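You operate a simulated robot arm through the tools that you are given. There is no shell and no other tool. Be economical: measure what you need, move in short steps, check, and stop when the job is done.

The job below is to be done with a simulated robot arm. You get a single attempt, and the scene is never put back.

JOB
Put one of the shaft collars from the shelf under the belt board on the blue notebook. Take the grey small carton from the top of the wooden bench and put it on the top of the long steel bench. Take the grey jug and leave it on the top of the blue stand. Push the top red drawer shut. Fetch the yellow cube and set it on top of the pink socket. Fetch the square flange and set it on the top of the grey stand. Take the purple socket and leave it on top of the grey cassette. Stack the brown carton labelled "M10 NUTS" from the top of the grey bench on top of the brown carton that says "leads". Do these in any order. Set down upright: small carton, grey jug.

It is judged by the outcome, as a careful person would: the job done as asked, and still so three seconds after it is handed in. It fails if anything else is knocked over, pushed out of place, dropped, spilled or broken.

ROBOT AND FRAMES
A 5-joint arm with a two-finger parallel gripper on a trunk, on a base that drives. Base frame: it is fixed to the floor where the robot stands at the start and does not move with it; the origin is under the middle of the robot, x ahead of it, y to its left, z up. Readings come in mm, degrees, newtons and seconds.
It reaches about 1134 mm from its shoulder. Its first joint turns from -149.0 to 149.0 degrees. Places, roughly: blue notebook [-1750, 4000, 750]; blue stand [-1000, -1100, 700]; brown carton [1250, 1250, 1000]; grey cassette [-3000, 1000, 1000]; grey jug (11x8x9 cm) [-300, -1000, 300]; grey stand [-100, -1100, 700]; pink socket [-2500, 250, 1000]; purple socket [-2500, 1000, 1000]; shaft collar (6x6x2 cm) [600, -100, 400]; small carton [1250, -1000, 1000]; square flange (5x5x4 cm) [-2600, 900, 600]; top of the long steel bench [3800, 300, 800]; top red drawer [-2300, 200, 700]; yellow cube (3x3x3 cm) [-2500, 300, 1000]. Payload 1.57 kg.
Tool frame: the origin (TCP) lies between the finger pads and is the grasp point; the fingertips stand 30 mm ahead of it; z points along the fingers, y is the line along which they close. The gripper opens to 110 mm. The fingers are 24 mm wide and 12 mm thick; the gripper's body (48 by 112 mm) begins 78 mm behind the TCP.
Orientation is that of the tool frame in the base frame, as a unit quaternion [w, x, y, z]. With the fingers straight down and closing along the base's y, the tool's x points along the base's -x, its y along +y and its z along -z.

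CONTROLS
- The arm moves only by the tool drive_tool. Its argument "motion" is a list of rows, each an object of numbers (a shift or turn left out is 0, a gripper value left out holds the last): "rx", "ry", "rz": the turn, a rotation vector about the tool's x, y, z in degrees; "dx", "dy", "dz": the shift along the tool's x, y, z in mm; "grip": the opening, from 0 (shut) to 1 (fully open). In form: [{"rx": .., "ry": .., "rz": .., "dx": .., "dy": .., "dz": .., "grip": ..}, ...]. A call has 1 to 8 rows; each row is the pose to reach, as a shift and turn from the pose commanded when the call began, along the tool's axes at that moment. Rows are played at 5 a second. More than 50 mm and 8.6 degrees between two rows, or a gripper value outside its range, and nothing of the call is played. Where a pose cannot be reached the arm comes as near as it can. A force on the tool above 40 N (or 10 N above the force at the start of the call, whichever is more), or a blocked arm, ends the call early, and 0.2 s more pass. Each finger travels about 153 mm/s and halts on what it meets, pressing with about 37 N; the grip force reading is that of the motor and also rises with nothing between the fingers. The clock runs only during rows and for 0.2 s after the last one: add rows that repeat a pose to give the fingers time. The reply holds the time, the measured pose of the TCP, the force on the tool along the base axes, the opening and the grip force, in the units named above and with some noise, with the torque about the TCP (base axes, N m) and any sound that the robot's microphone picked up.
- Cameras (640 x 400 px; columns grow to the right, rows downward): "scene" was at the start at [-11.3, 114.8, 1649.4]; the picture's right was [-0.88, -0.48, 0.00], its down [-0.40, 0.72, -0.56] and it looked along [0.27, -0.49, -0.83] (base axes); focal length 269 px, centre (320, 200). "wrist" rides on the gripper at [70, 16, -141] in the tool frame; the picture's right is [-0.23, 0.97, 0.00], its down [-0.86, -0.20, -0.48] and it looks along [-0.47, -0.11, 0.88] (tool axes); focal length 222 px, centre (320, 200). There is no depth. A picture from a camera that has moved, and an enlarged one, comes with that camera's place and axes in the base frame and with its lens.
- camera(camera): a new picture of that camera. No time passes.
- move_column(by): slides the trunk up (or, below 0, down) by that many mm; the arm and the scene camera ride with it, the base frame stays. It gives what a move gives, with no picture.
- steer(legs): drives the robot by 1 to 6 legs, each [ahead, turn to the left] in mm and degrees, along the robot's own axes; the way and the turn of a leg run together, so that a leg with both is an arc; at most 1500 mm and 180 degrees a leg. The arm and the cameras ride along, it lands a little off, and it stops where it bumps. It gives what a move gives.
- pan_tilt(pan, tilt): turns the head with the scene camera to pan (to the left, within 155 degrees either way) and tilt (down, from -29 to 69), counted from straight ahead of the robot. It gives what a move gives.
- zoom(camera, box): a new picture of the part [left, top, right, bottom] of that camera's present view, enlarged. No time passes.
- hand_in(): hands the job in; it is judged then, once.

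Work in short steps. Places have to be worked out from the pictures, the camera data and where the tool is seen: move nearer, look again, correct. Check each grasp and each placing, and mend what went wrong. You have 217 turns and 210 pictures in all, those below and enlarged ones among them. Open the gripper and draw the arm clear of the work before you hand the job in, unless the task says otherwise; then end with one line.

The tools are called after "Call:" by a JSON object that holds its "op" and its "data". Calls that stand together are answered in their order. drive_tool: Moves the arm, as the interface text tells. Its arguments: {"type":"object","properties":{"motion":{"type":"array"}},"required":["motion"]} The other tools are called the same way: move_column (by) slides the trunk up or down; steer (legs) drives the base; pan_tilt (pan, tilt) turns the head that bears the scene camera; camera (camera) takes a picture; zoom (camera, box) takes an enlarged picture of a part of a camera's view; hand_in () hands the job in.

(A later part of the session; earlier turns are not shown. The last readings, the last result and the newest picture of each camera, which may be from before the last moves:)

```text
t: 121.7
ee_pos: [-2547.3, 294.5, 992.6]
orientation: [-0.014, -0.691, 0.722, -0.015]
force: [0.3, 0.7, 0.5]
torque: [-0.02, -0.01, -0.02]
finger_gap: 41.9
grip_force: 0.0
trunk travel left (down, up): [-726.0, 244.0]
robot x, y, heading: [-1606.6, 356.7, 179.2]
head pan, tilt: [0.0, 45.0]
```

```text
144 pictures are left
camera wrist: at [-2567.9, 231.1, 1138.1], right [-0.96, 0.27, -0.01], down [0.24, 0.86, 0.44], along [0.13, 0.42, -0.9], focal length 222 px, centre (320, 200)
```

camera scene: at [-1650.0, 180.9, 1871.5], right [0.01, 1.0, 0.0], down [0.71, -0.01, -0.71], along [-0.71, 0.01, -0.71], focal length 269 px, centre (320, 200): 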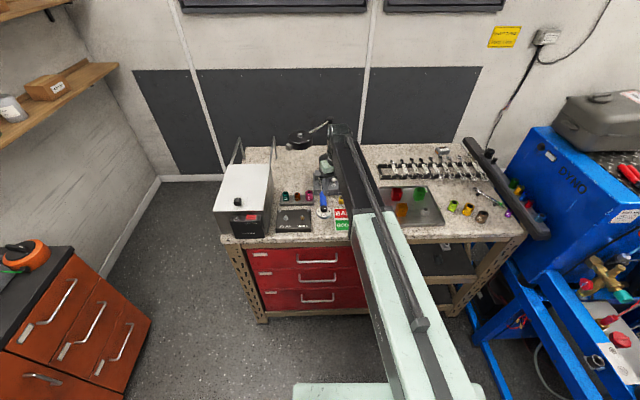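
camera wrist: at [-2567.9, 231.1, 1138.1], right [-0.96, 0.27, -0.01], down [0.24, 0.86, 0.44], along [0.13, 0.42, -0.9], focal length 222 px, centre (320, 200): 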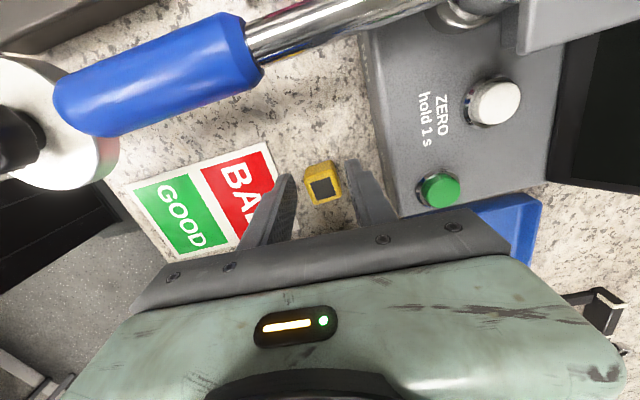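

Cube is now between the fingers. A little lower still so the tips are near the bench.

Call:
{"op": "move_column", "data": {"by": -10}}

Call:
{"op": "zoom", "data": {"camera": "wrist", "box": [240, 120, 400, 230]}}

```text
t: 122.2
ee_pos: [-2547.7, 295.5, 982.8]
orientation: [-0.015, -0.691, 0.723, -0.014]
force: [-0.2, 0.0, -0.6]
torque: [0.02, 0.01, -0.01]
finger_gap: 42.0
grip_force: 0.0
trunk travel left (down, up): [-716.0, 254.0]
robot x, y, heading: [-1609.9, 351.8, 179.4]
head pan, tilt: [0.0, 45.0]
```

```text
3.64 times, centred on (320, 175) of wrist
camera zoom: at [-2567.9, 231.2, 1128.1], right [-0.96, 0.27, -0.01], down [0.24, 0.86, 0.44], along [0.13, 0.42, -0.9], focal length 808 px, centre (320, 291)
```

zoom: 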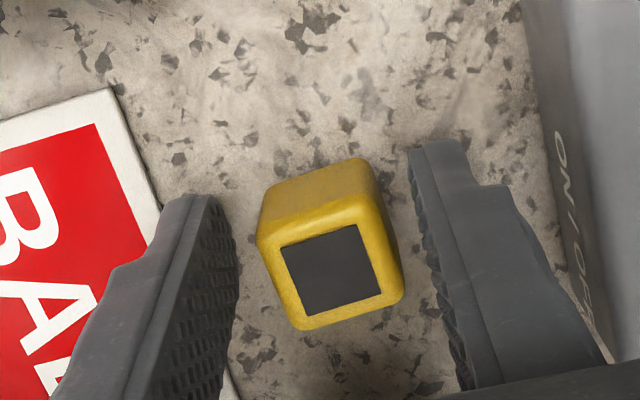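

Tips are near the cube's base. Closing.

Call:
{"op": "drive_tool", "data": {"motion": [{"grip": 0.3}, {"grip": 0.22}, {"grip": 0.15}, {"grip": 0.15}, {"grip": 0.15}]}}

Call:
{"op": "move_column", "data": {"by": 30}}

Call:
{"op": "camera", "data": {"camera": "wrist"}}

```text
t: 123.4
ee_pos: [-2547.7, 294.5, 982.8]
orientation: [-0.015, -0.691, 0.723, -0.015]
force: [-0.1, 1.0, 1.6]
torque: [0.0, 0.03, 0.0]
finger_gap: 24.5
grip_force: 36.6
trunk travel left (down, up): [-716.0, 254.0]
robot x, y, heading: [-1609.5, 349.4, 179.1]
head pan, tilt: [0.0, 45.0]
```

```text
t: 124.2
ee_pos: [-2548.0, 294.6, 1013.2]
orientation: [-0.013, -0.691, 0.723, -0.015]
force: [-0.5, -0.6, 0.7]
torque: [-0.01, 0.0, 0.02]
finger_gap: 24.4
grip_force: 36.2
trunk travel left (down, up): [-746.0, 224.0]
robot x, y, heading: [-1610.0, 353.1, 179.2]
head pan, tilt: [0.0, 45.0]
```

```text
142 pictures are left
camera wrist: at [-2568.1, 231.1, 1158.0], right [-0.96, 0.27, -0.01], down [0.24, 0.86, 0.44], along [0.13, 0.42, -0.9], focal length 222 px, centre (320, 200)
```

wrist: 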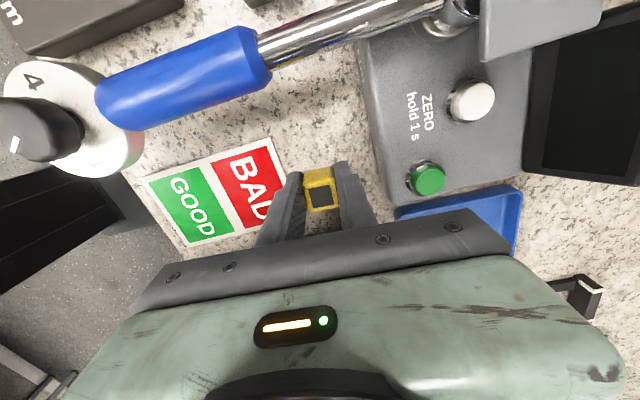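

Held (cube is 24.5 mm). Raising and moving over the pink socket.

Call:
{"op": "move_column", "data": {"by": 110}}

Call:
{"op": "drive_tool", "data": {"motion": [{"dx": 32}, {"dx": 64}, {"dx": 96}]}}

Call:
{"op": "camera", "data": {"camera": "wrist"}}

Call:
{"op": "zoom", "data": {"camera": "scene", "box": [260, 130, 400, 240]}}

```text
t: 125.6
ee_pos: [-2548.5, 293.7, 1122.4]
orientation: [-0.014, -0.691, 0.723, -0.015]
force: [-0.5, -0.1, -0.6]
torque: [-0.06, -0.03, 0.02]
finger_gap: 24.7
grip_force: 36.6
trunk travel left (down, up): [-856.0, 114.0]
robot x, y, heading: [-1609.2, 353.8, 178.7]
head pan, tilt: [0.0, 45.0]
```

```text
t: 126.4
ee_pos: [-2544.9, 199.1, 1122.1]
orientation: [-0.014, -0.691, 0.722, -0.014]
force: [0.0, -0.2, -1.6]
torque: [0.01, 0.01, 0.0]
finger_gap: 24.3
grip_force: 36.9
out of reach, approached as far as the arm can: row 2, 3
trunk travel left (down, up): [-856.0, 114.0]
robot x, y, heading: [-1610.5, 351.6, 179.3]
head pan, tilt: [0.0, 45.0]
```

```text
141 pictures are left
camera wrist: at [-2564.4, 136.6, 1268.1], right [-0.96, 0.27, -0.01], down [0.24, 0.86, 0.44], along [0.13, 0.42, -0.9], focal length 222 px, centre (320, 200)
```

wrist: 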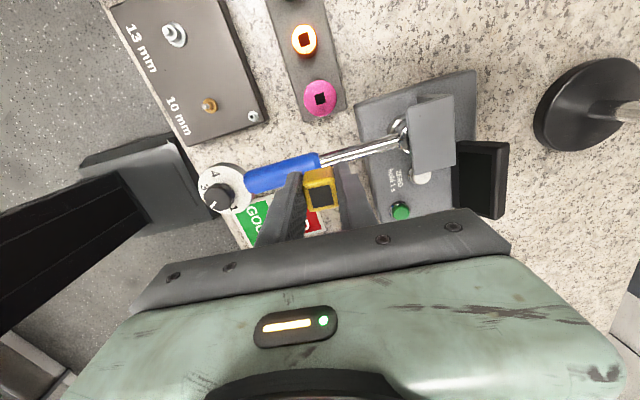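

```text
3.64 times, centred on (330, 185) of scene
camera zoom: at [-1649.2, 180.6, 1841.5], right [0.01, 1.0, 0.0], down [0.71, -0.01, -0.71], along [-0.71, 0.01, -0.71], focal length 977 px, centre (284, 254)
```

zoom: 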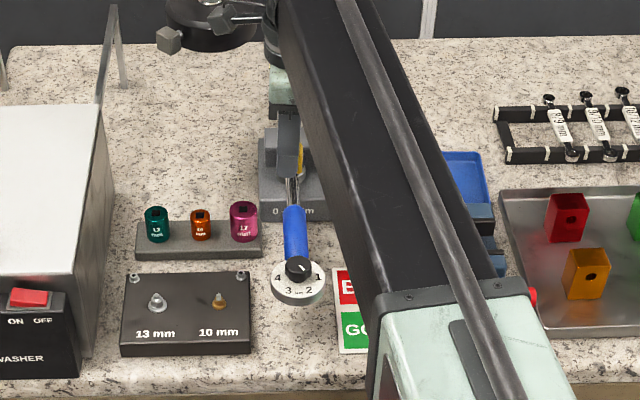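

Pink socket at ≈(-2558,145). Shifting so the cube is over its centre.

Call:
{"op": "drive_tool", "data": {"motion": [{"dx": 20, "dy": 4}, {"dx": 40, "dy": 8}, {"dx": 57, "dy": 10.5}, {"dx": 57, "dy": 10.5}]}}

Call:
{"op": "move_column", "data": {"by": -40}}

Call:
{"op": "camera", "data": {"camera": "wrist"}}

Call:
{"op": "zoom", "data": {"camera": "scene", "box": [270, 130, 370, 210]}}

```text
t: 127.4
ee_pos: [-2533.1, 147.2, 1123.3]
orientation: [-0.015, -0.691, 0.723, -0.014]
force: [0.4, -0.3, 0.3]
torque: [-0.02, -0.01, -0.03]
finger_gap: 24.5
grip_force: 36.2
out of reach, approached as far as the arm can: row 1, 2, 3, 4
trunk travel left (down, up): [-856.0, 114.0]
robot x, y, heading: [-1609.8, 351.8, 179.3]
head pan, tilt: [0.0, 45.0]
```

```text
t: 128.2
ee_pos: [-2534.8, 147.5, 1083.1]
orientation: [-0.014, -0.691, 0.722, -0.013]
force: [-0.9, 0.4, -0.1]
torque: [-0.03, 0.01, 0.01]
finger_gap: 24.6
grip_force: 36.7
trunk travel left (down, up): [-816.0, 154.0]
robot x, y, heading: [-1608.8, 350.2, 179.2]
head pan, tilt: [0.0, 45.0]
```

```text
139 pictures are left
camera wrist: at [-2554.3, 84.8, 1228.2], right [-0.96, 0.27, -0.01], down [0.24, 0.86, 0.44], along [0.13, 0.42, -0.9], focal length 222 px, centre (320, 200)
```

wrist: 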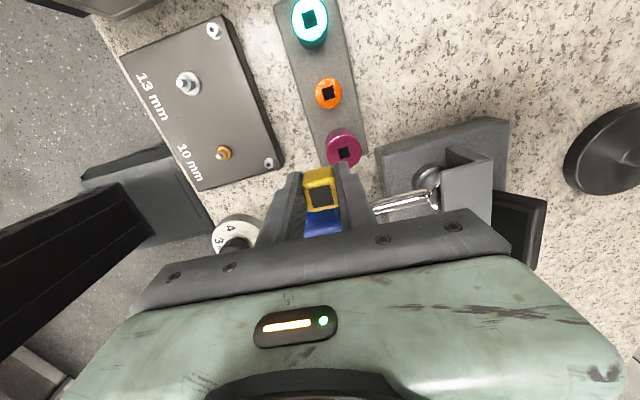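

```text
5.00 times, centred on (320, 170) of scene
camera zoom: at [-1649.0, 180.9, 1801.5], right [0.01, 1.0, 0.0], down [0.71, -0.01, -0.71], along [-0.71, 0.01, -0.71], focal length 1344 px, centre (320, 350)
```

zoom: 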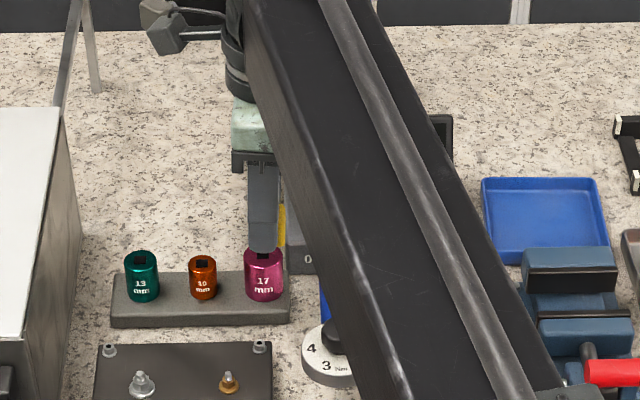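

Arm radius limit; stepping the base forward 24 mm and 7 mm in y.

Call:
{"op": "steer", "data": {"legs": [[24, 0]]}}

Call:
{"op": "drive_tool", "data": {"motion": [{"dx": 7}, {"dx": 7}]}}

Call:
{"op": "camera", "data": {"camera": "wrist"}}

```text
t: 129.0
ee_pos: [-2560.6, 148.5, 1082.1]
orientation: [-0.015, -0.691, 0.723, -0.014]
force: [0.6, 0.1, 0.2]
torque: [0.0, -0.02, 0.0]
finger_gap: 24.6
grip_force: 36.5
trunk travel left (down, up): [-816.0, 154.0]
robot x, y, heading: [-1631.6, 348.6, 179.2]
head pan, tilt: [0.0, 45.0]
```

```text
t: 129.6
ee_pos: [-2557.2, 141.9, 1083.0]
orientation: [-0.015, -0.69, 0.723, -0.014]
force: [0.8, -0.4, 0.0]
torque: [-0.04, 0.02, 0.02]
finger_gap: 24.6
grip_force: 36.1
trunk travel left (down, up): [-816.0, 154.0]
robot x, y, heading: [-1634.5, 352.6, 179.3]
head pan, tilt: [0.0, 45.0]
```

```text
137 pictures are left
camera wrist: at [-2577.5, 79.1, 1228.1], right [-0.96, 0.27, -0.01], down [0.24, 0.86, 0.44], along [0.13, 0.42, -0.9], focal length 222 px, centre (320, 200)
```

wrist: 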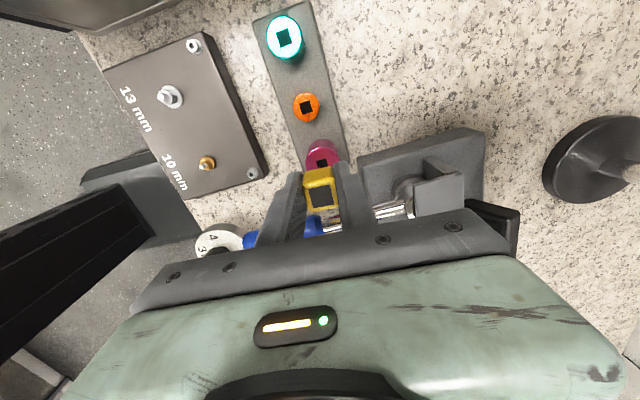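

Refined socket centre (-2560,143), top ≈988. Small correction, then lowering.

Call:
{"op": "drive_tool", "data": {"motion": [{"dx": 2, "dy": 3}, {"dx": 2, "dy": 3}]}}

Call:
{"op": "move_column", "data": {"by": -45}}

Call:
{"op": "camera", "data": {"camera": "wrist"}}

Call:
{"op": "zoom", "data": {"camera": "scene", "box": [270, 130, 370, 210]}}

```text
t: 130.2
ee_pos: [-2558.7, 141.6, 1082.8]
orientation: [-0.015, -0.691, 0.722, -0.014]
force: [-0.1, -0.1, -0.1]
torque: [-0.01, -0.02, -0.01]
finger_gap: 24.5
grip_force: 36.1
out of reach, approached as far as the arm can: row 1, 2
trunk travel left (down, up): [-816.0, 154.0]
robot x, y, heading: [-1632.1, 349.5, 179.0]
head pan, tilt: [0.0, 45.0]
```

```text
t: 131.1
ee_pos: [-2556.4, 142.0, 1040.0]
orientation: [-0.016, -0.691, 0.723, -0.014]
force: [-5.8, -1.1, 26.7]
torque: [0.1, 0.17, 0.01]
finger_gap: 24.7
grip_force: 36.5
trunk travel left (down, up): [-771.0, 199.0]
robot x, y, heading: [-1632.2, 352.2, 179.1]
head pan, tilt: [0.0, 45.0]
```

```text
136 pictures are left
camera wrist: at [-2575.3, 79.6, 1185.6], right [-0.96, 0.27, -0.01], down [0.24, 0.86, 0.44], along [0.12, 0.42, -0.9], focal length 222 px, centre (320, 200)
```

wrist: 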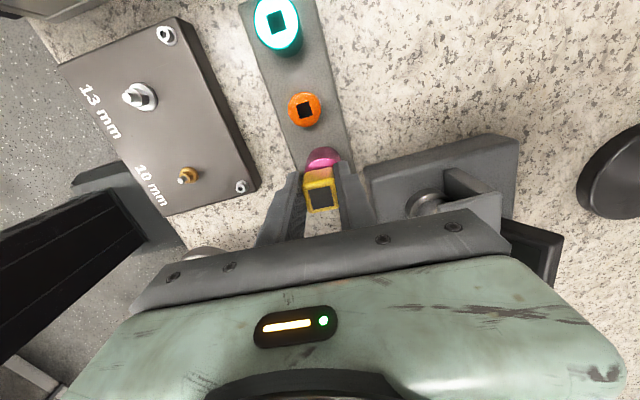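

```text
5.00 times, centred on (320, 170) of scene
camera zoom: at [-1669.9, 181.9, 1757.1], right [0.01, 1.0, 0.0], down [0.71, -0.01, -0.71], along [-0.71, 0.01, -0.71], focal length 1344 px, centre (320, 350)
```

zoom: 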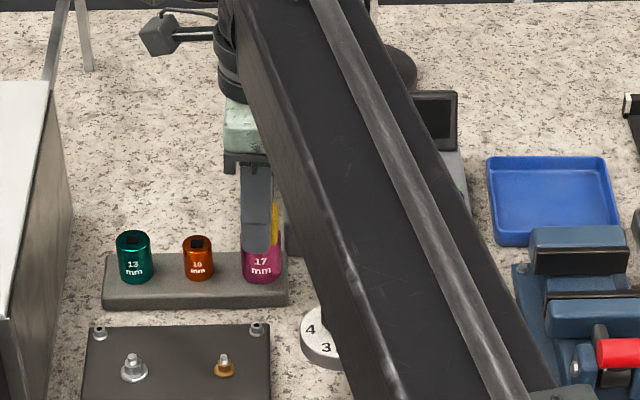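

Contact at socket top (z≈1008). Zooming to check how well the cube is centred before release.

Call:
{"op": "zoom", "data": {"camera": "wrist", "box": [270, 130, 370, 220]}}

Call:
{"op": "zoom", "data": {"camera": "scene", "box": [295, 160, 335, 190]}}

```text
4.44 times, centred on (320, 175) of wrist
camera zoom: at [-2575.3, 79.6, 1185.6], right [-0.96, 0.27, -0.01], down [0.24, 0.86, 0.44], along [0.12, 0.42, -0.9], focal length 987 px, centre (320, 311)
```

zoom: 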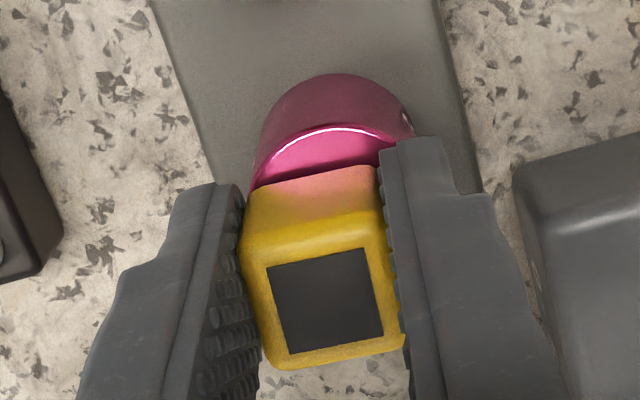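

```text
13.33 times, centred on (315, 175) of scene
camera zoom: at [-1669.9, 181.9, 1757.1], right [0.01, 1.0, 0.0], down [0.71, -0.01, -0.71], along [-0.71, 0.01, -0.71], focal length 3583 px, centre (387, 533)
```

zoom: 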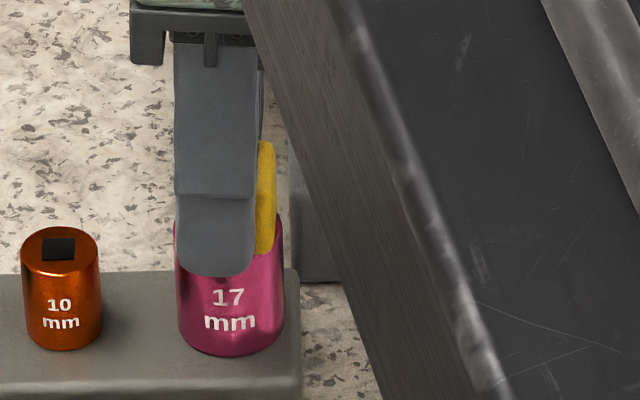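

Cube sits ~5 mm off in +y and ~3 mm in x; acceptable but I'll correct: lift 8, shift, and lower again.

Call:
{"op": "move_column", "data": {"by": 12}}

Call:
{"op": "steer", "data": {"legs": [[6, 0]]}}

Call:
{"op": "drive_tool", "data": {"motion": [{"dx": 4}, {"dx": 4}]}}

Call:
{"op": "move_column", "data": {"by": -11}}

Call:
{"op": "zoom", "data": {"camera": "wrist", "box": [270, 130, 370, 220]}}

```text
t: 131.7
ee_pos: [-2556.8, 142.3, 1049.6]
orientation: [-0.014, -0.691, 0.722, -0.014]
force: [-0.1, 0.3, -0.1]
torque: [-0.01, -0.01, 0.03]
finger_gap: 24.8
grip_force: 36.7
trunk travel left (down, up): [-783.0, 187.0]
robot x, y, heading: [-1634.1, 351.5, 179.0]
head pan, tilt: [0.0, 45.0]
```

```text
t: 132.4
ee_pos: [-2563.2, 141.3, 1049.5]
orientation: [-0.016, -0.69, 0.723, -0.012]
force: [0.4, -0.2, 0.1]
torque: [0.0, 0.0, -0.02]
finger_gap: 24.6
grip_force: 36.1
trunk travel left (down, up): [-783.0, 187.0]
robot x, y, heading: [-1638.3, 351.7, 179.2]
head pan, tilt: [0.0, 45.0]
```

```text
t: 133.1
ee_pos: [-2563.9, 139.3, 1050.8]
orientation: [-0.016, -0.691, 0.723, -0.013]
force: [-0.5, 1.1, 0.5]
torque: [0.01, 0.0, -0.03]
finger_gap: 24.4
grip_force: 36.2
trunk travel left (down, up): [-783.0, 187.0]
robot x, y, heading: [-1638.9, 352.7, 179.3]
head pan, tilt: [0.0, 45.0]
```

```text
t: 133.6
ee_pos: [-2562.8, 139.4, 1041.0]
orientation: [-0.017, -0.691, 0.723, -0.013]
force: [-0.8, 1.4, 14.3]
torque: [0.03, -0.05, 0.01]
finger_gap: 24.6
grip_force: 36.0
trunk travel left (down, up): [-772.0, 198.0]
robot x, y, heading: [-1640.2, 350.4, 179.1]
head pan, tilt: [0.0, 45.0]
```

```text
4.44 times, centred on (320, 175) of wrist
camera zoom: at [-2581.2, 75.9, 1185.7], right [-0.96, 0.27, -0.01], down [0.24, 0.86, 0.44], along [0.12, 0.42, -0.9], focal length 987 px, centre (320, 311)
```

zoom: 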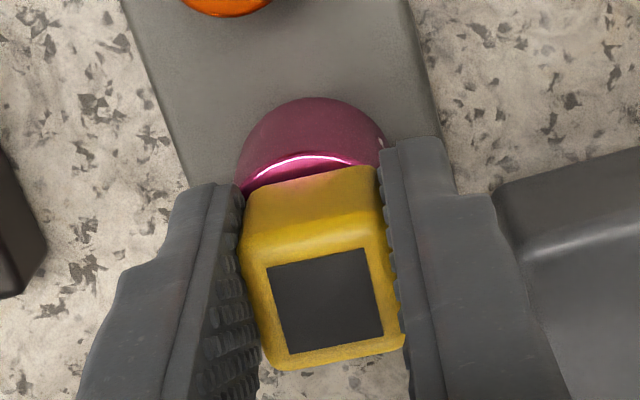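

Well centred now, resting with 14 N. Opening and lifting away.

Call:
{"op": "drive_tool", "data": {"motion": [{"grip": 0.25}, {"grip": 0.3}, {"grip": 0.36}, {"grip": 0.36}]}}

Call:
{"op": "move_column", "data": {"by": 110}}

Call:
{"op": "camera", "data": {"camera": "wrist"}}

```text
t: 134.6
ee_pos: [-2562.4, 138.8, 1040.0]
orientation: [-0.017, -0.691, 0.722, -0.013]
force: [-0.7, 2.9, 17.3]
torque: [0.24, -0.31, 0.04]
finger_gap: 39.0
grip_force: 0.1
trunk travel left (down, up): [-772.0, 198.0]
robot x, y, heading: [-1641.4, 351.3, 179.2]
head pan, tilt: [0.0, 45.0]
```

```text
t: 136.1
ee_pos: [-2562.9, 138.5, 1148.4]
orientation: [-0.017, -0.691, 0.722, -0.013]
force: [0.5, 0.3, 0.2]
torque: [0.0, -0.01, -0.03]
finger_gap: 39.3
grip_force: 0.0
trunk travel left (down, up): [-882.0, 88.0]
robot x, y, heading: [-1638.2, 351.8, 179.1]
head pan, tilt: [0.0, 45.0]
```

```text
131 pictures are left
camera wrist: at [-2582.8, 75.5, 1294.2], right [-0.96, 0.27, -0.01], down [0.24, 0.86, 0.44], along [0.12, 0.42, -0.9], focal length 222 px, centre (320, 200)
```

wrist: 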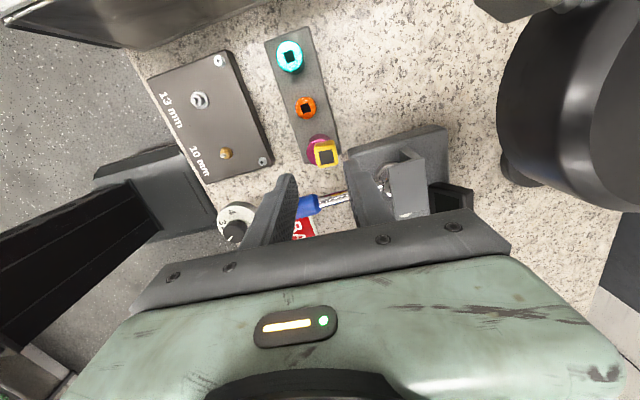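

Cube rests on the pink socket. Backing away from the lamp and looking at the right part of the bench for the purple socket and grey cassette.

Call:
{"op": "steer", "data": {"legs": [[-250, 0]]}}

Call:
{"op": "pan_tilt", "data": {"pan": -35, "tilt": 38}}

Call:
{"op": "camera", "data": {"camera": "scene"}}

```text
t: 137.9
ee_pos: [-2309.7, 137.3, 1150.8]
orientation: [-0.017, -0.69, 0.723, -0.013]
force: [0.4, 1.1, -0.1]
torque: [-0.04, 0.01, -0.01]
finger_gap: 39.5
grip_force: 0.1
trunk travel left (down, up): [-882.0, 88.0]
robot x, y, heading: [-1391.4, 350.4, 179.4]
head pan, tilt: [0.0, 45.0]
```

```text
t: 138.9
ee_pos: [-2311.0, 136.2, 1149.0]
orientation: [-0.016, -0.69, 0.723, -0.013]
force: [0.0, -0.2, 0.1]
torque: [0.02, -0.01, 0.01]
finger_gap: 39.5
grip_force: 0.1
trunk travel left (down, up): [-882.0, 88.0]
robot x, y, heading: [-1387.3, 343.7, 179.3]
head pan, tilt: [-35.0, 38.0]
```

```text
130 pictures are left
camera scene: at [-1415.9, 226.9, 1877.8], right [0.59, 0.81, 0.0], down [0.5, -0.36, -0.79], along [-0.64, 0.46, -0.62], focal length 269 px, centre (320, 200)
```

scene: 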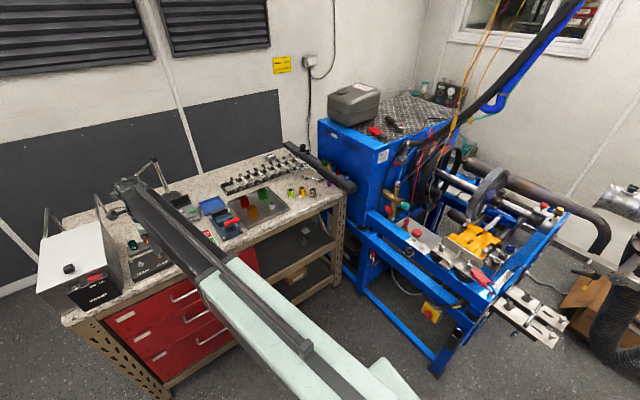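

Call:
{"op": "zoom", "data": {"camera": "scene", "box": [215, 135, 365, 225]}}

Call:
{"op": "zoom", "data": {"camera": "scene", "box": [240, 190, 360, 310]}}

```text
4.27 times, centred on (290, 180) of scene
camera zoom: at [-1415.9, 226.9, 1877.8], right [0.59, 0.81, 0.0], down [0.5, -0.36, -0.79], along [-0.64, 0.46, -0.62], focal length 1146 px, centre (448, 285)
```

zoom: 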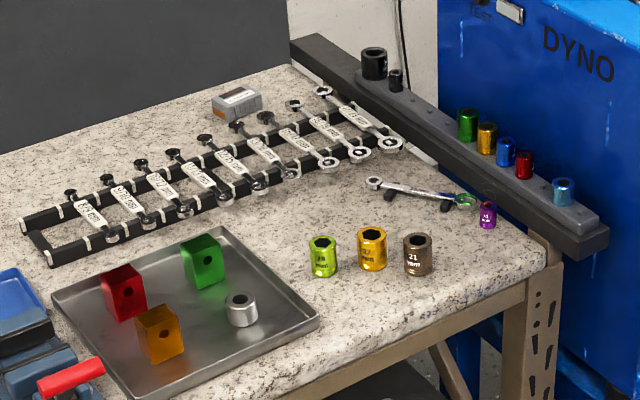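

```text
3.33 times, centred on (300, 250) of scene
camera zoom: at [-1415.9, 226.9, 1877.8], right [0.59, 0.81, 0.0], down [0.5, -0.36, -0.79], along [-0.64, 0.46, -0.62], focal length 896 px, centre (387, 33)
```

zoom: 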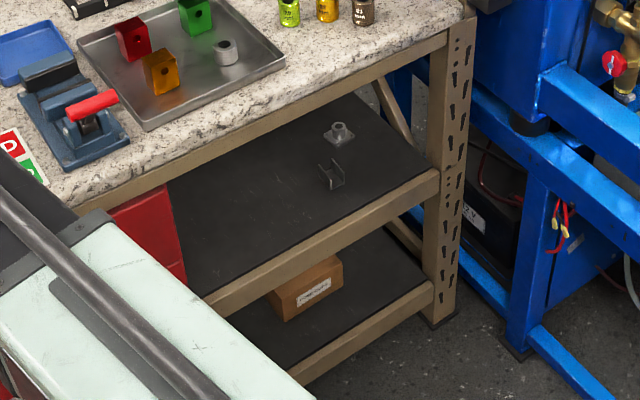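

Purple socket at ≈(-2462,1046), cassette ≈(-2945,906). Retracting the arm and spinning it back, then manoeuvring the base to the right lane (y≈820).

Call:
{"op": "drive_tool", "data": {"motion": [{"dx": -13, "dy": -31, "rz": 7.5}, {"dx": -26, "dy": -62, "rz": 15}, {"dx": -38, "dy": -94, "rz": 22.5}, {"dx": -51, "dy": -125, "rz": 30}, {"dx": -64, "dy": -156, "rz": 37.5}, {"dx": -76, "dy": -188, "rz": 45}, {"dx": -89, "dy": -219, "rz": 52.5}, {"dx": -102, "dy": -250, "rz": 60}]}}

Call:
{"op": "steer", "data": {"legs": [[-400, 0], [0, -40], [730, 0], [0, 40]]}}

Call:
{"op": "pan_tilt", "data": {"pan": 0, "tilt": 45}}

Call:
{"op": "camera", "data": {"camera": "scene"}}

Call:
{"op": "camera", "data": {"camera": "wrist"}}

```text
t: 140.7
ee_pos: [-2056.4, 226.9, 1150.5]
orientation: [-0.008, -0.235, 0.972, -0.02]
force: [0.1, 0.0, -1.4]
torque: [-0.02, 0.0, -0.02]
finger_gap: 39.8
grip_force: 0.1
out of reach, approached as far as the arm can: row 4, 5, 6, 7, 8
trunk travel left (down, up): [-882.0, 88.0]
robot x, y, heading: [-1390.3, 350.7, 179.1]
head pan, tilt: [-35.0, 38.0]
```

```text
t: 148.9
ee_pos: [-2125.5, 1151.6, 1149.2]
orientation: [-0.015, 0.111, 0.994, -0.014]
force: [0.0, 0.4, 0.2]
torque: [0.0, 0.02, -0.04]
finger_gap: 39.5
grip_force: 0.0
trunk travel left (down, up): [-882.0, 88.0]
robot x, y, heading: [-1532.4, 817.2, 140.8]
head pan, tilt: [-35.0, 38.0]
stopped in leg 4: the robot was blocked; the commanded pose is now the measured one
```

```text
t: 149.9
ee_pos: [-2125.3, 1152.1, 1149.8]
orientation: [-0.014, 0.109, 0.994, -0.016]
force: [0.7, -0.2, 0.1]
torque: [-0.02, 0.01, 0.0]
finger_gap: 39.7
grip_force: 0.1
trunk travel left (down, up): [-882.0, 88.0]
robot x, y, heading: [-1531.8, 814.2, 140.8]
head pan, tilt: [0.0, 45.0]
```

```text
127 pictures are left
camera scene: at [-1668.3, 707.3, 1867.6], right [0.63, 0.77, 0.0], down [0.55, -0.45, -0.71], along [-0.55, 0.45, -0.71], focal length 269 px, centre (320, 200)
```

scene: 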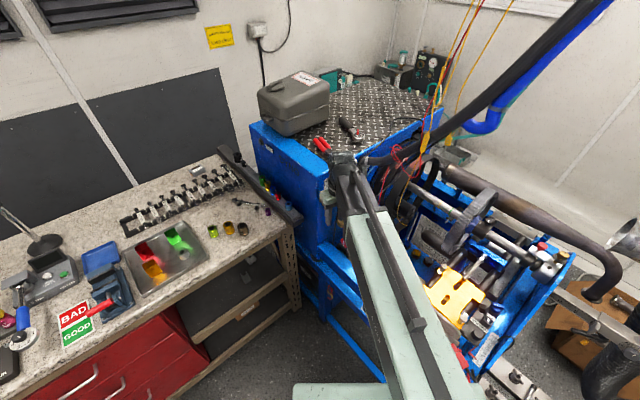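

```text
126 pictures are left
camera wrist: at [-2186.6, 1187.0, 1292.5], right [0.43, 0.9, -0.04], down [0.81, -0.37, 0.46], along [0.4, -0.23, -0.88], focal length 222 px, centre (320, 200)
```

wrist: 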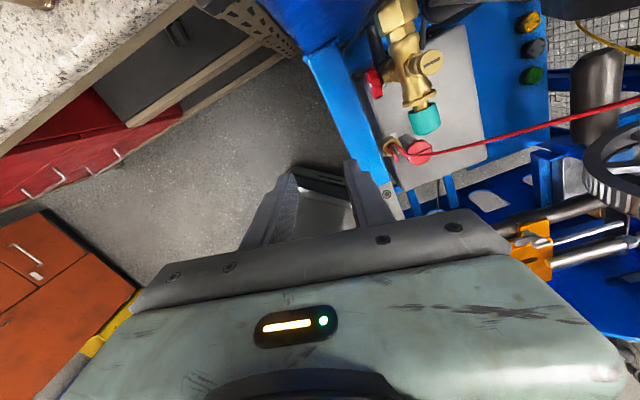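

The turn was blocked, probably by the dyno frame. Reversing 170 mm along the diagonal, then turning.

Call:
{"op": "steer", "data": {"legs": [[-170, 0], [0, 39]]}}

Call:
{"op": "camera", "data": {"camera": "scene"}}

```text
t: 153.2
ee_pos: [-2073.9, 595.5, 1148.8]
orientation: [-0.008, -0.227, 0.974, -0.019]
force: [0.0, -0.1, 0.2]
torque: [0.01, -0.02, -0.01]
finger_gap: 39.5
grip_force: 0.0
trunk travel left (down, up): [-882.0, 88.0]
robot x, y, heading: [-1403.1, 717.8, 179.3]
head pan, tilt: [0.0, 45.0]
```

```text
125 pictures are left
camera scene: at [-1440.1, 544.4, 1867.4], right [0.01, 1.0, 0.0], down [0.71, -0.01, -0.71], along [-0.71, 0.01, -0.71], focal length 269 px, centre (320, 200)
```

scene: 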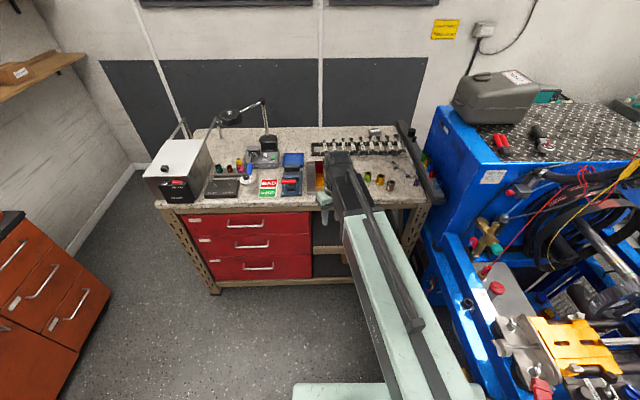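

Lane is clear. Swinging the arm over toward the purple socket's side, still in front of the bench.

Call:
{"op": "drive_tool", "data": {"motion": [{"dx": -14.5, "dy": 45.6, "rz": 3.25}, {"dx": -29, "dy": 91, "rz": 6.5}, {"dx": -43.6, "dy": 137, "rz": 9.75}, {"dx": -58, "dy": 182, "rz": 13}, {"dx": -73, "dy": 228, "rz": 16.25}, {"dx": -87, "dy": 274, "rz": 19.5}, {"dx": -102, "dy": 319, "rz": 22.75}, {"dx": -116, "dy": 365, "rz": 26}]}}

Call:
{"op": "steer", "data": {"legs": [[200, 0]]}}

Call:
{"op": "camera", "data": {"camera": "wrist"}}

Call:
{"op": "camera", "data": {"camera": "scene"}}

```text
t: 155.0
ee_pos: [-2130.2, 973.3, 1150.0]
orientation: [-0.003, -0.002, 1.0, -0.021]
force: [0.4, 0.1, -0.4]
torque: [0.0, 0.0, 0.01]
finger_gap: 39.7
grip_force: 0.1
out of reach, approached as far as the arm can: row 2, 3, 4, 5, 6, 7, 8
trunk travel left (down, up): [-882.0, 88.0]
robot x, y, heading: [-1400.2, 714.3, 179.1]
head pan, tilt: [0.0, 45.0]
```

```text
t: 156.6
ee_pos: [-2330.7, 973.2, 1149.4]
orientation: [-0.003, -0.004, 1.0, -0.021]
force: [-0.1, 0.3, -0.2]
torque: [0.03, -0.03, 0.01]
finger_gap: 39.7
grip_force: 0.0
trunk travel left (down, up): [-882.0, 88.0]
robot x, y, heading: [-1599.7, 719.7, 179.4]
head pan, tilt: [0.0, 45.0]
```

```text
124 pictures are left
camera wrist: at [-2401.8, 995.4, 1290.7], right [0.22, 0.97, -0.04], down [0.86, -0.17, 0.48], along [0.46, -0.14, -0.88], focal length 222 px, centre (320, 200)
```

wrist: 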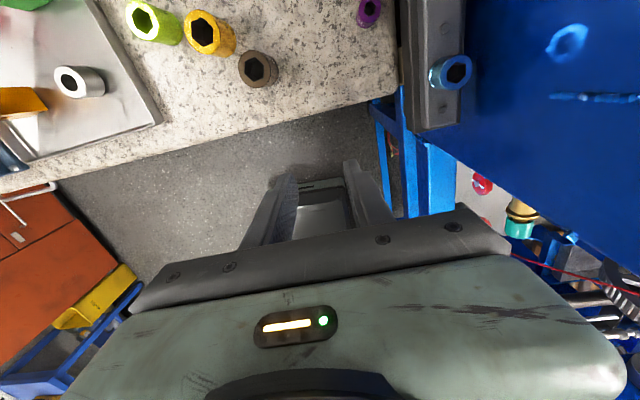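

```text
123 pictures are left
camera scene: at [-1642.3, 549.0, 1867.5], right [0.01, 1.0, 0.0], down [0.71, -0.01, -0.71], along [-0.71, 0.01, -0.71], focal length 269 px, centre (320, 200)
```

scene: 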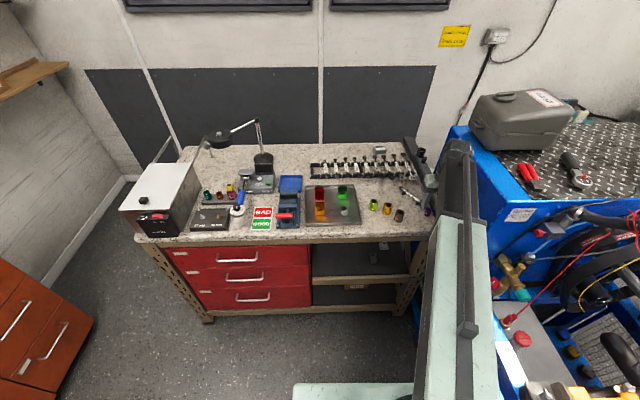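

Purple socket seen next to the rail. Moving forward 90 mm for a closer look.

Call:
{"op": "steer", "data": {"legs": [[90, 0]]}}

Call:
{"op": "zoom", "data": {"camera": "wrist", "box": [260, 0, 500, 150]}}

```text
t: 157.7
ee_pos: [-2422.6, 974.5, 1148.3]
orientation: [-0.003, -0.003, 1.0, -0.022]
force: [0.1, 0.0, -0.9]
torque: [-0.01, -0.02, -0.01]
finger_gap: 39.8
grip_force: 0.0
trunk travel left (down, up): [-882.0, 88.0]
robot x, y, heading: [-1691.8, 718.9, 179.0]
head pan, tilt: [0.0, 45.0]
```

```text
2.67 times, centred on (380, 75) of wrist
camera zoom: at [-2492.8, 996.8, 1290.3], right [0.22, 0.97, -0.04], down [0.86, -0.17, 0.48], along [0.46, -0.14, -0.88], focal length 592 px, centre (160, 533)
```

zoom: 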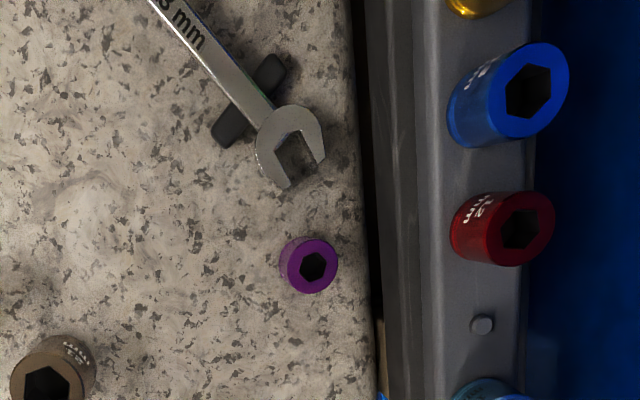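

Socket centre (-2456,1050), ~24 mm; wrench jaw leaves ~23 mm behind it. I'll close along x with a 34 mm opening: moving above and spinning −85°.

Call:
{"op": "drive_tool", "data": {"motion": [{"dx": 4, "dy": 9.5, "rz": -8.5, "grip": 0.31}, {"dx": 8, "dy": 19, "rz": -17}, {"dx": 12, "dy": 28.5, "rz": -25.5}, {"dx": 16, "dy": 38, "rz": -34}, {"dx": 20, "dy": 47.5, "rz": -42.5}, {"dx": 24, "dy": 57, "rz": -51}, {"dx": 28, "dy": 66.5, "rz": -59.5}, {"dx": 32, "dy": 76, "rz": -68}]}}

Call:
{"op": "drive_tool", "data": {"motion": [{"rz": -8.5}, {"rz": -17}, {"rz": -20}]}}

Call:
{"op": "move_column", "data": {"by": -70}}

Call:
{"op": "camera", "data": {"camera": "wrist"}}

```text
t: 159.4
ee_pos: [-2454.3, 1050.9, 1148.2]
orientation: [-0.016, -0.564, 0.826, -0.015]
force: [0.2, -0.4, 0.6]
torque: [0.0, -0.01, 0.0]
finger_gap: 34.1
grip_force: 0.0
out of reach, approached as far as the arm can: row 7, 8
trunk travel left (down, up): [-882.0, 88.0]
robot x, y, heading: [-1691.9, 717.2, 179.2]
head pan, tilt: [0.0, 45.0]
```

```text
t: 160.2
ee_pos: [-2453.9, 1049.9, 1148.4]
orientation: [-0.017, -0.698, 0.716, -0.013]
force: [0.8, -0.1, 0.2]
torque: [0.0, 0.01, 0.02]
finger_gap: 34.0
grip_force: 0.0
trunk travel left (down, up): [-882.0, 88.0]
robot x, y, heading: [-1691.7, 719.6, 179.3]
head pan, tilt: [0.0, 45.0]
```

```text
t: 161.3
ee_pos: [-2454.7, 1051.2, 1078.5]
orientation: [-0.016, -0.697, 0.717, -0.012]
force: [0.9, -0.2, -0.3]
torque: [-0.01, -0.02, 0.0]
finger_gap: 34.3
grip_force: 0.0
trunk travel left (down, up): [-812.0, 158.0]
robot x, y, heading: [-1690.1, 723.3, 179.3]
head pan, tilt: [0.0, 45.0]
```

```text
121 pictures are left
camera wrist: at [-2472.1, 987.7, 1224.4], right [-0.97, 0.25, 0.0], down [0.23, 0.87, 0.44], along [0.12, 0.43, -0.9], focal length 222 px, centre (320, 200)
```

wrist: 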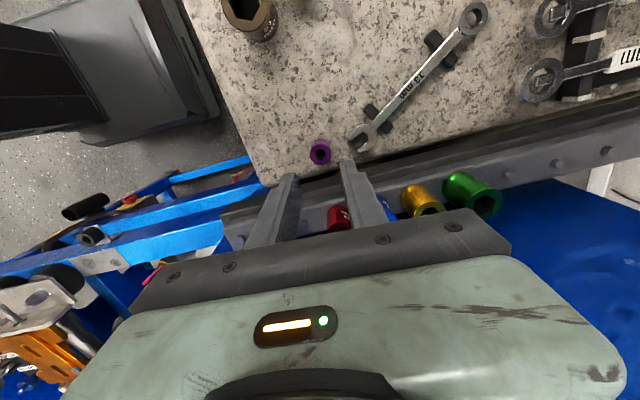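

Lined up. Nudging 2 mm and lowering.

Call:
{"op": "drive_tool", "data": {"motion": [{"dx": 2, "dy": 1}]}}

Call:
{"op": "move_column", "data": {"by": -68}}

Call:
{"op": "zoom", "data": {"camera": "wrist", "box": [240, 110, 400, 220]}}

```text
t: 161.7
ee_pos: [-2454.7, 1049.0, 1078.5]
orientation: [-0.017, -0.697, 0.717, -0.013]
force: [-1.1, -0.2, 0.3]
torque: [0.02, -0.03, -0.02]
finger_gap: 33.9
grip_force: 0.0
trunk travel left (down, up): [-812.0, 158.0]
robot x, y, heading: [-1690.0, 720.9, 179.1]
head pan, tilt: [0.0, 45.0]
```

```text
t: 162.8
ee_pos: [-2454.4, 1049.0, 1011.1]
orientation: [-0.017, -0.697, 0.717, -0.013]
force: [0.4, 0.0, 0.1]
torque: [0.0, 0.01, 0.02]
finger_gap: 34.1
grip_force: 0.1
trunk travel left (down, up): [-744.0, 226.0]
robot x, y, heading: [-1693.1, 716.8, 179.2]
head pan, tilt: [0.0, 45.0]
```

```text
3.64 times, centred on (320, 165) of wrist
camera zoom: at [-2473.0, 985.9, 1156.4], right [-0.97, 0.25, 0.0], down [0.23, 0.87, 0.44], along [0.12, 0.43, -0.9], focal length 808 px, centre (320, 327)
```

zoom: 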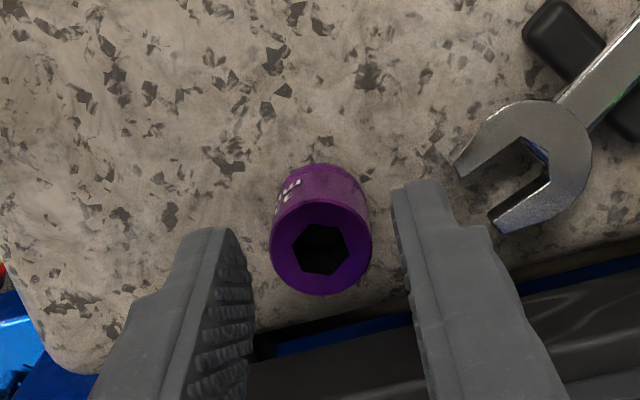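

Clear on both sides. Lowering 27 mm more and gripping.

Call:
{"op": "move_column", "data": {"by": -27}}

Call:
{"op": "drive_tool", "data": {"motion": [{"grip": 0.25}, {"grip": 0.18}, {"grip": 0.12}, {"grip": 0.12}]}}

Call:
{"op": "zoom", "data": {"camera": "wrist", "box": [240, 110, 400, 220]}}

```text
t: 163.5
ee_pos: [-2454.7, 1048.6, 984.3]
orientation: [-0.017, -0.697, 0.717, -0.013]
force: [0.2, 1.0, 0.3]
torque: [0.0, -0.01, 0.05]
finger_gap: 34.2
grip_force: 0.0
trunk travel left (down, up): [-717.0, 253.0]
robot x, y, heading: [-1690.7, 721.9, 179.2]
head pan, tilt: [0.0, 45.0]
```

```text
t: 164.5
ee_pos: [-2455.1, 1048.5, 984.1]
orientation: [-0.017, -0.697, 0.717, -0.013]
force: [0.0, -0.3, 0.4]
torque: [0.0, -0.01, 0.01]
finger_gap: 22.4
grip_force: 35.4
trunk travel left (down, up): [-717.0, 253.0]
robot x, y, heading: [-1691.4, 720.3, 179.3]
head pan, tilt: [0.0, 45.0]
```

```text
3.64 times, centred on (320, 165) of wrist
camera zoom: at [-2473.0, 985.8, 1129.4], right [-0.97, 0.25, 0.0], down [0.23, 0.87, 0.44], along [0.12, 0.43, -0.9], focal length 808 px, centre (320, 327)
```

zoom: 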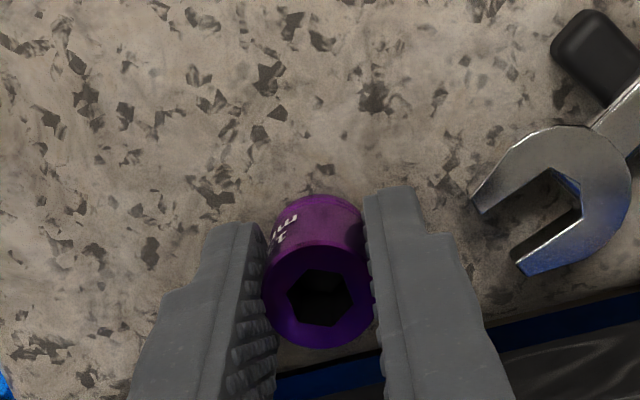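

Gripped. Raising, shifting left away from the dyno, then driving forward toward the cassette.

Call:
{"op": "move_column", "data": {"by": 170}}

Call:
{"op": "drive_tool", "data": {"motion": [{"dx": 45}, {"dx": 90}, {"dx": 130}]}}

Call:
{"op": "steer", "data": {"legs": [[240, 0]]}}

Call:
{"op": "camera", "data": {"camera": "wrist"}}

Call:
{"op": "camera", "data": {"camera": "scene"}}

```text
t: 166.4
ee_pos: [-2454.9, 1049.3, 1154.2]
orientation: [-0.017, -0.697, 0.717, -0.014]
force: [-0.4, -0.2, 0.7]
torque: [0.03, 0.0, 0.03]
finger_gap: 22.2
grip_force: 34.8
trunk travel left (down, up): [-887.0, 83.0]
robot x, y, heading: [-1687.6, 719.2, 179.5]
head pan, tilt: [0.0, 45.0]
```

```text
t: 167.2
ee_pos: [-2458.5, 920.6, 1154.9]
orientation: [-0.017, -0.697, 0.717, -0.013]
force: [-0.8, -0.2, -0.7]
torque: [0.02, -0.02, 0.0]
finger_gap: 22.3
grip_force: 34.5
out of reach, approached as far as the arm can: row 3
trunk travel left (down, up): [-887.0, 83.0]
robot x, y, heading: [-1692.7, 719.5, 179.5]
head pan, tilt: [0.0, 45.0]
```

```text
t: 169.0
ee_pos: [-2697.9, 923.6, 1154.4]
orientation: [-0.017, -0.697, 0.717, -0.012]
force: [-0.2, -0.9, -0.4]
torque: [0.03, -0.05, -0.03]
finger_gap: 22.6
grip_force: 35.0
trunk travel left (down, up): [-887.0, 83.0]
robot x, y, heading: [-1932.6, 726.3, 179.1]
head pan, tilt: [0.0, 45.0]
```

```text
118 pictures are left
camera wrist: at [-2716.0, 860.3, 1298.8], right [-0.97, 0.25, 0.0], down [0.23, 0.87, 0.44], along [0.12, 0.43, -0.9], focal length 222 px, centre (320, 200)
```

wrist: 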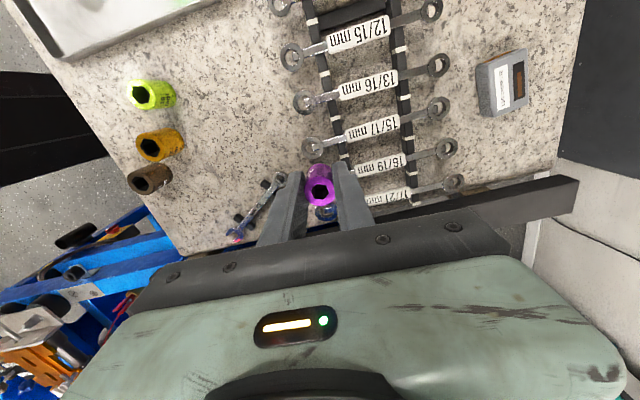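

```text
117 pictures are left
camera scene: at [-1971.6, 553.5, 1872.5], right [0.01, 1.0, 0.0], down [0.71, -0.01, -0.71], along [-0.71, 0.01, -0.71], focal length 269 px, centre (320, 200)
```

scene: 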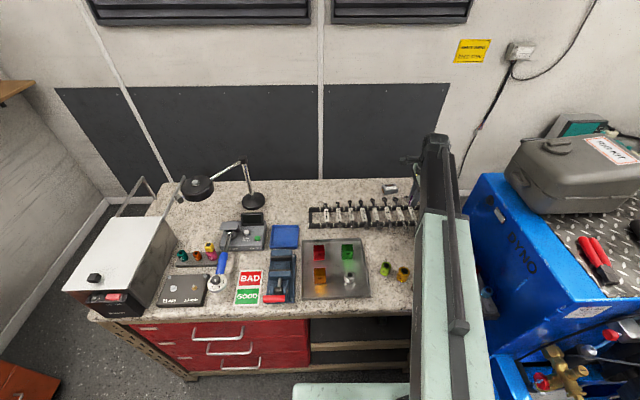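

Cassette at ≈(-2941,909). Raising trunk to gain reach, driving 45 mm more, then extending the arm at a safe height.

Call:
{"op": "move_column", "data": {"by": 78}}

Call:
{"op": "steer", "data": {"legs": [[42, 0]]}}

Call:
{"op": "drive_tool", "data": {"motion": [{"dx": 4, "dy": 40, "dz": 20}, {"dx": 8, "dy": 80, "dz": 40}, {"dx": 12, "dy": 120, "dz": 60}, {"dx": 16, "dy": 160, "dz": 80}, {"dx": 20, "dy": 200, "dz": 100}, {"dx": 20, "dy": 200, "dz": 100}]}}

Call:
{"op": "camera", "data": {"camera": "wrist"}}

```text
t: 170.2
ee_pos: [-2697.8, 922.6, 1232.3]
orientation: [-0.017, -0.698, 0.716, -0.013]
force: [-0.7, -0.4, -0.6]
torque: [0.02, 0.03, 0.0]
finger_gap: 22.4
grip_force: 35.1
trunk travel left (down, up): [-965.0, 5.0]
robot x, y, heading: [-1929.7, 726.8, 179.5]
head pan, tilt: [0.0, 45.0]
```

```text
t: 171.1
ee_pos: [-2742.9, 923.7, 1231.6]
orientation: [-0.016, -0.697, 0.717, -0.013]
force: [-0.9, 0.3, -1.3]
torque: [0.01, -0.04, -0.04]
finger_gap: 22.2
grip_force: 34.8
trunk travel left (down, up): [-965.0, 5.0]
robot x, y, heading: [-1970.9, 727.0, 179.3]
head pan, tilt: [0.0, 45.0]
```

```text
t: 172.5
ee_pos: [-2899.6, 912.0, 1232.4]
orientation: [-0.017, -0.697, 0.717, -0.013]
force: [-0.2, 0.6, -0.3]
torque: [0.03, 0.04, 0.0]
finger_gap: 22.1
grip_force: 34.6
out of reach, approached as far as the arm can: row 1, 2, 3, 4, 5, 6
trunk travel left (down, up): [-965.0, 5.0]
robot x, y, heading: [-1972.9, 728.5, 179.1]
head pan, tilt: [0.0, 45.0]
```

```text
116 pictures are left
camera wrist: at [-2917.6, 848.5, 1377.2], right [-0.97, 0.25, 0.0], down [0.23, 0.87, 0.44], along [0.12, 0.43, -0.9], focal length 222 px, centre (320, 200)
```

wrist: 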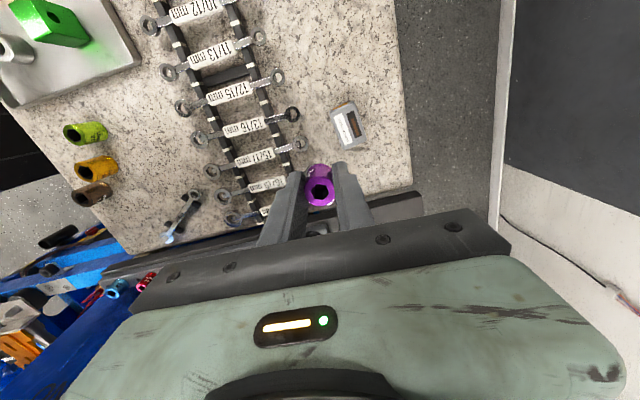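

Arm stops at a radius limit ~40 mm short. Testing whether a higher TCP allows more reach.

Call:
{"op": "drive_tool", "data": {"motion": [{"dy": 15, "dz": -30}, {"dy": 30, "dz": -60}, {"dy": 45, "dz": -80}, {"dy": 45, "dz": -80}]}}

```text
t: 173.5
ee_pos: [-2900.3, 911.6, 1231.9]
orientation: [-0.017, -0.697, 0.717, -0.013]
force: [0.1, 0.3, 0.2]
torque: [-0.01, 0.0, -0.03]
finger_gap: 21.9
grip_force: 35.0
out of reach, approached as far as the arm can: row 1, 2, 3, 4
trunk travel left (down, up): [-965.0, 5.0]
robot x, y, heading: [-1973.8, 725.3, 179.3]
head pan, tilt: [0.0, 45.0]
```

The arm seems to be a telescoping boom (height only by trunk), so the vertical part of my commands was impossible. Extending purely horizontally.

Call:
{"op": "drive_tool", "data": {"motion": [{"dy": 20}, {"dy": 42}, {"dy": 42}]}}

Call:
{"op": "camera", "data": {"camera": "wrist"}}

```text
t: 174.3
ee_pos: [-2900.5, 912.8, 1231.5]
orientation: [-0.017, -0.697, 0.717, -0.013]
force: [-0.4, 0.3, -1.8]
torque: [0.0, 0.01, -0.02]
finger_gap: 21.9
grip_force: 34.8
out of reach, approached as far as the arm can: row 1, 2, 3
trunk travel left (down, up): [-965.0, 5.0]
robot x, y, heading: [-1973.5, 726.6, 179.1]
head pan, tilt: [0.0, 45.0]
```

```text
115 pictures are left
camera wrist: at [-2917.5, 848.5, 1377.3], right [-0.97, 0.25, 0.0], down [0.23, 0.87, 0.44], along [0.12, 0.43, -0.9], focal length 222 px, centre (320, 200)
```

wrist: 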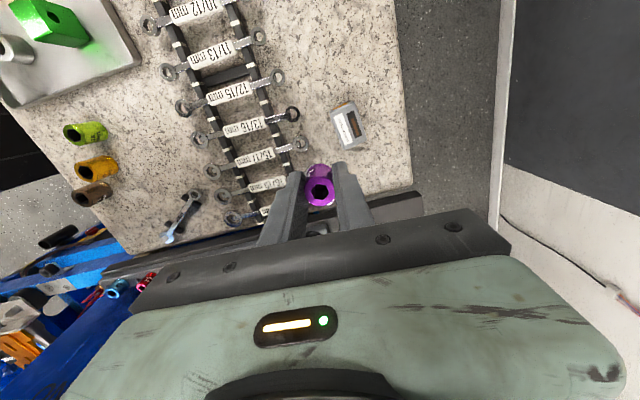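

Still ~40 mm short. Driving 20 mm more and tilting 5.5° outward makes up the rest.

Call:
{"op": "steer", "data": {"legs": [[20, 0]]}}

Call:
{"op": "drive_tool", "data": {"motion": [{"rx": -3, "dy": 12}, {"rx": -5.5, "dy": 22}, {"rx": -5.5, "dy": 22}]}}

Call:
{"op": "camera", "data": {"camera": "wrist"}}

```text
t: 175.1
ee_pos: [-2921.6, 912.0, 1230.9]
orientation: [-0.017, -0.697, 0.717, -0.014]
force: [-0.8, 0.1, -1.2]
torque: [0.02, -0.06, 0.0]
finger_gap: 22.1
grip_force: 35.5
trunk travel left (down, up): [-965.0, 5.0]
robot x, y, heading: [-1997.7, 723.5, 179.2]
head pan, tilt: [0.0, 45.0]
```

```text
t: 175.8
ee_pos: [-2941.4, 913.0, 1233.3]
orientation: [-0.05, -0.695, 0.717, 0.022]
force: [0.3, 0.5, -1.0]
torque: [0.0, 0.0, -0.01]
finger_gap: 22.1
grip_force: 35.0
trunk travel left (down, up): [-965.0, 5.0]
robot x, y, heading: [-1993.4, 723.1, 179.4]
head pan, tilt: [0.0, 45.0]
```

```text
114 pictures are left
camera wrist: at [-2946.5, 849.0, 1379.1], right [-0.96, 0.26, 0.09], down [0.27, 0.87, 0.42], along [0.03, 0.43, -0.9], focal length 222 px, centre (320, 200)
```

wrist: 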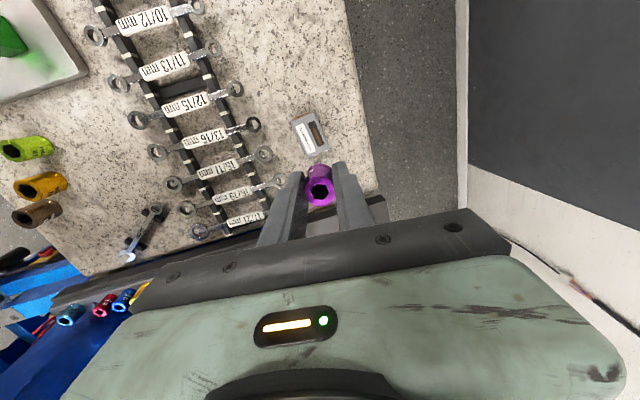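

Lined up over the cassette (centre ≈(-2947,911)). Lowering in stages.

Call:
{"op": "move_column", "data": {"by": -170}}

Call:
{"op": "zoom", "data": {"camera": "wrist", "box": [240, 110, 400, 220]}}

```text
t: 177.8
ee_pos: [-2941.2, 912.7, 1064.0]
orientation: [-0.051, -0.695, 0.717, 0.022]
force: [-0.8, 0.2, -0.7]
torque: [0.0, -0.03, 0.0]
finger_gap: 22.3
grip_force: 34.6
trunk travel left (down, up): [-795.0, 175.0]
robot x, y, heading: [-1993.1, 723.2, 179.2]
head pan, tilt: [0.0, 45.0]
```

```text
3.64 times, centred on (320, 165) of wrist
camera zoom: at [-2946.2, 849.0, 1209.4], right [-0.96, 0.26, 0.09], down [0.27, 0.87, 0.42], along [0.03, 0.43, -0.9], focal length 808 px, centre (320, 327)
```

zoom: 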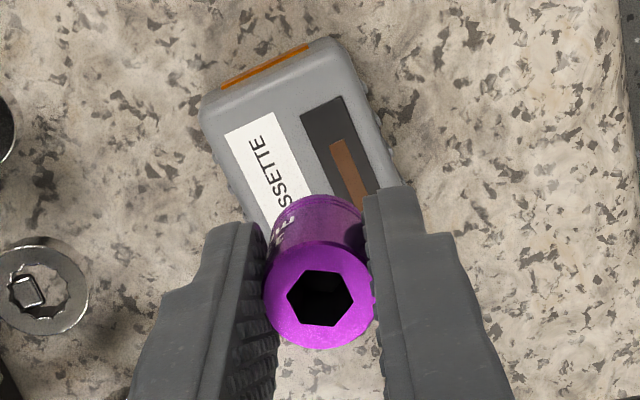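

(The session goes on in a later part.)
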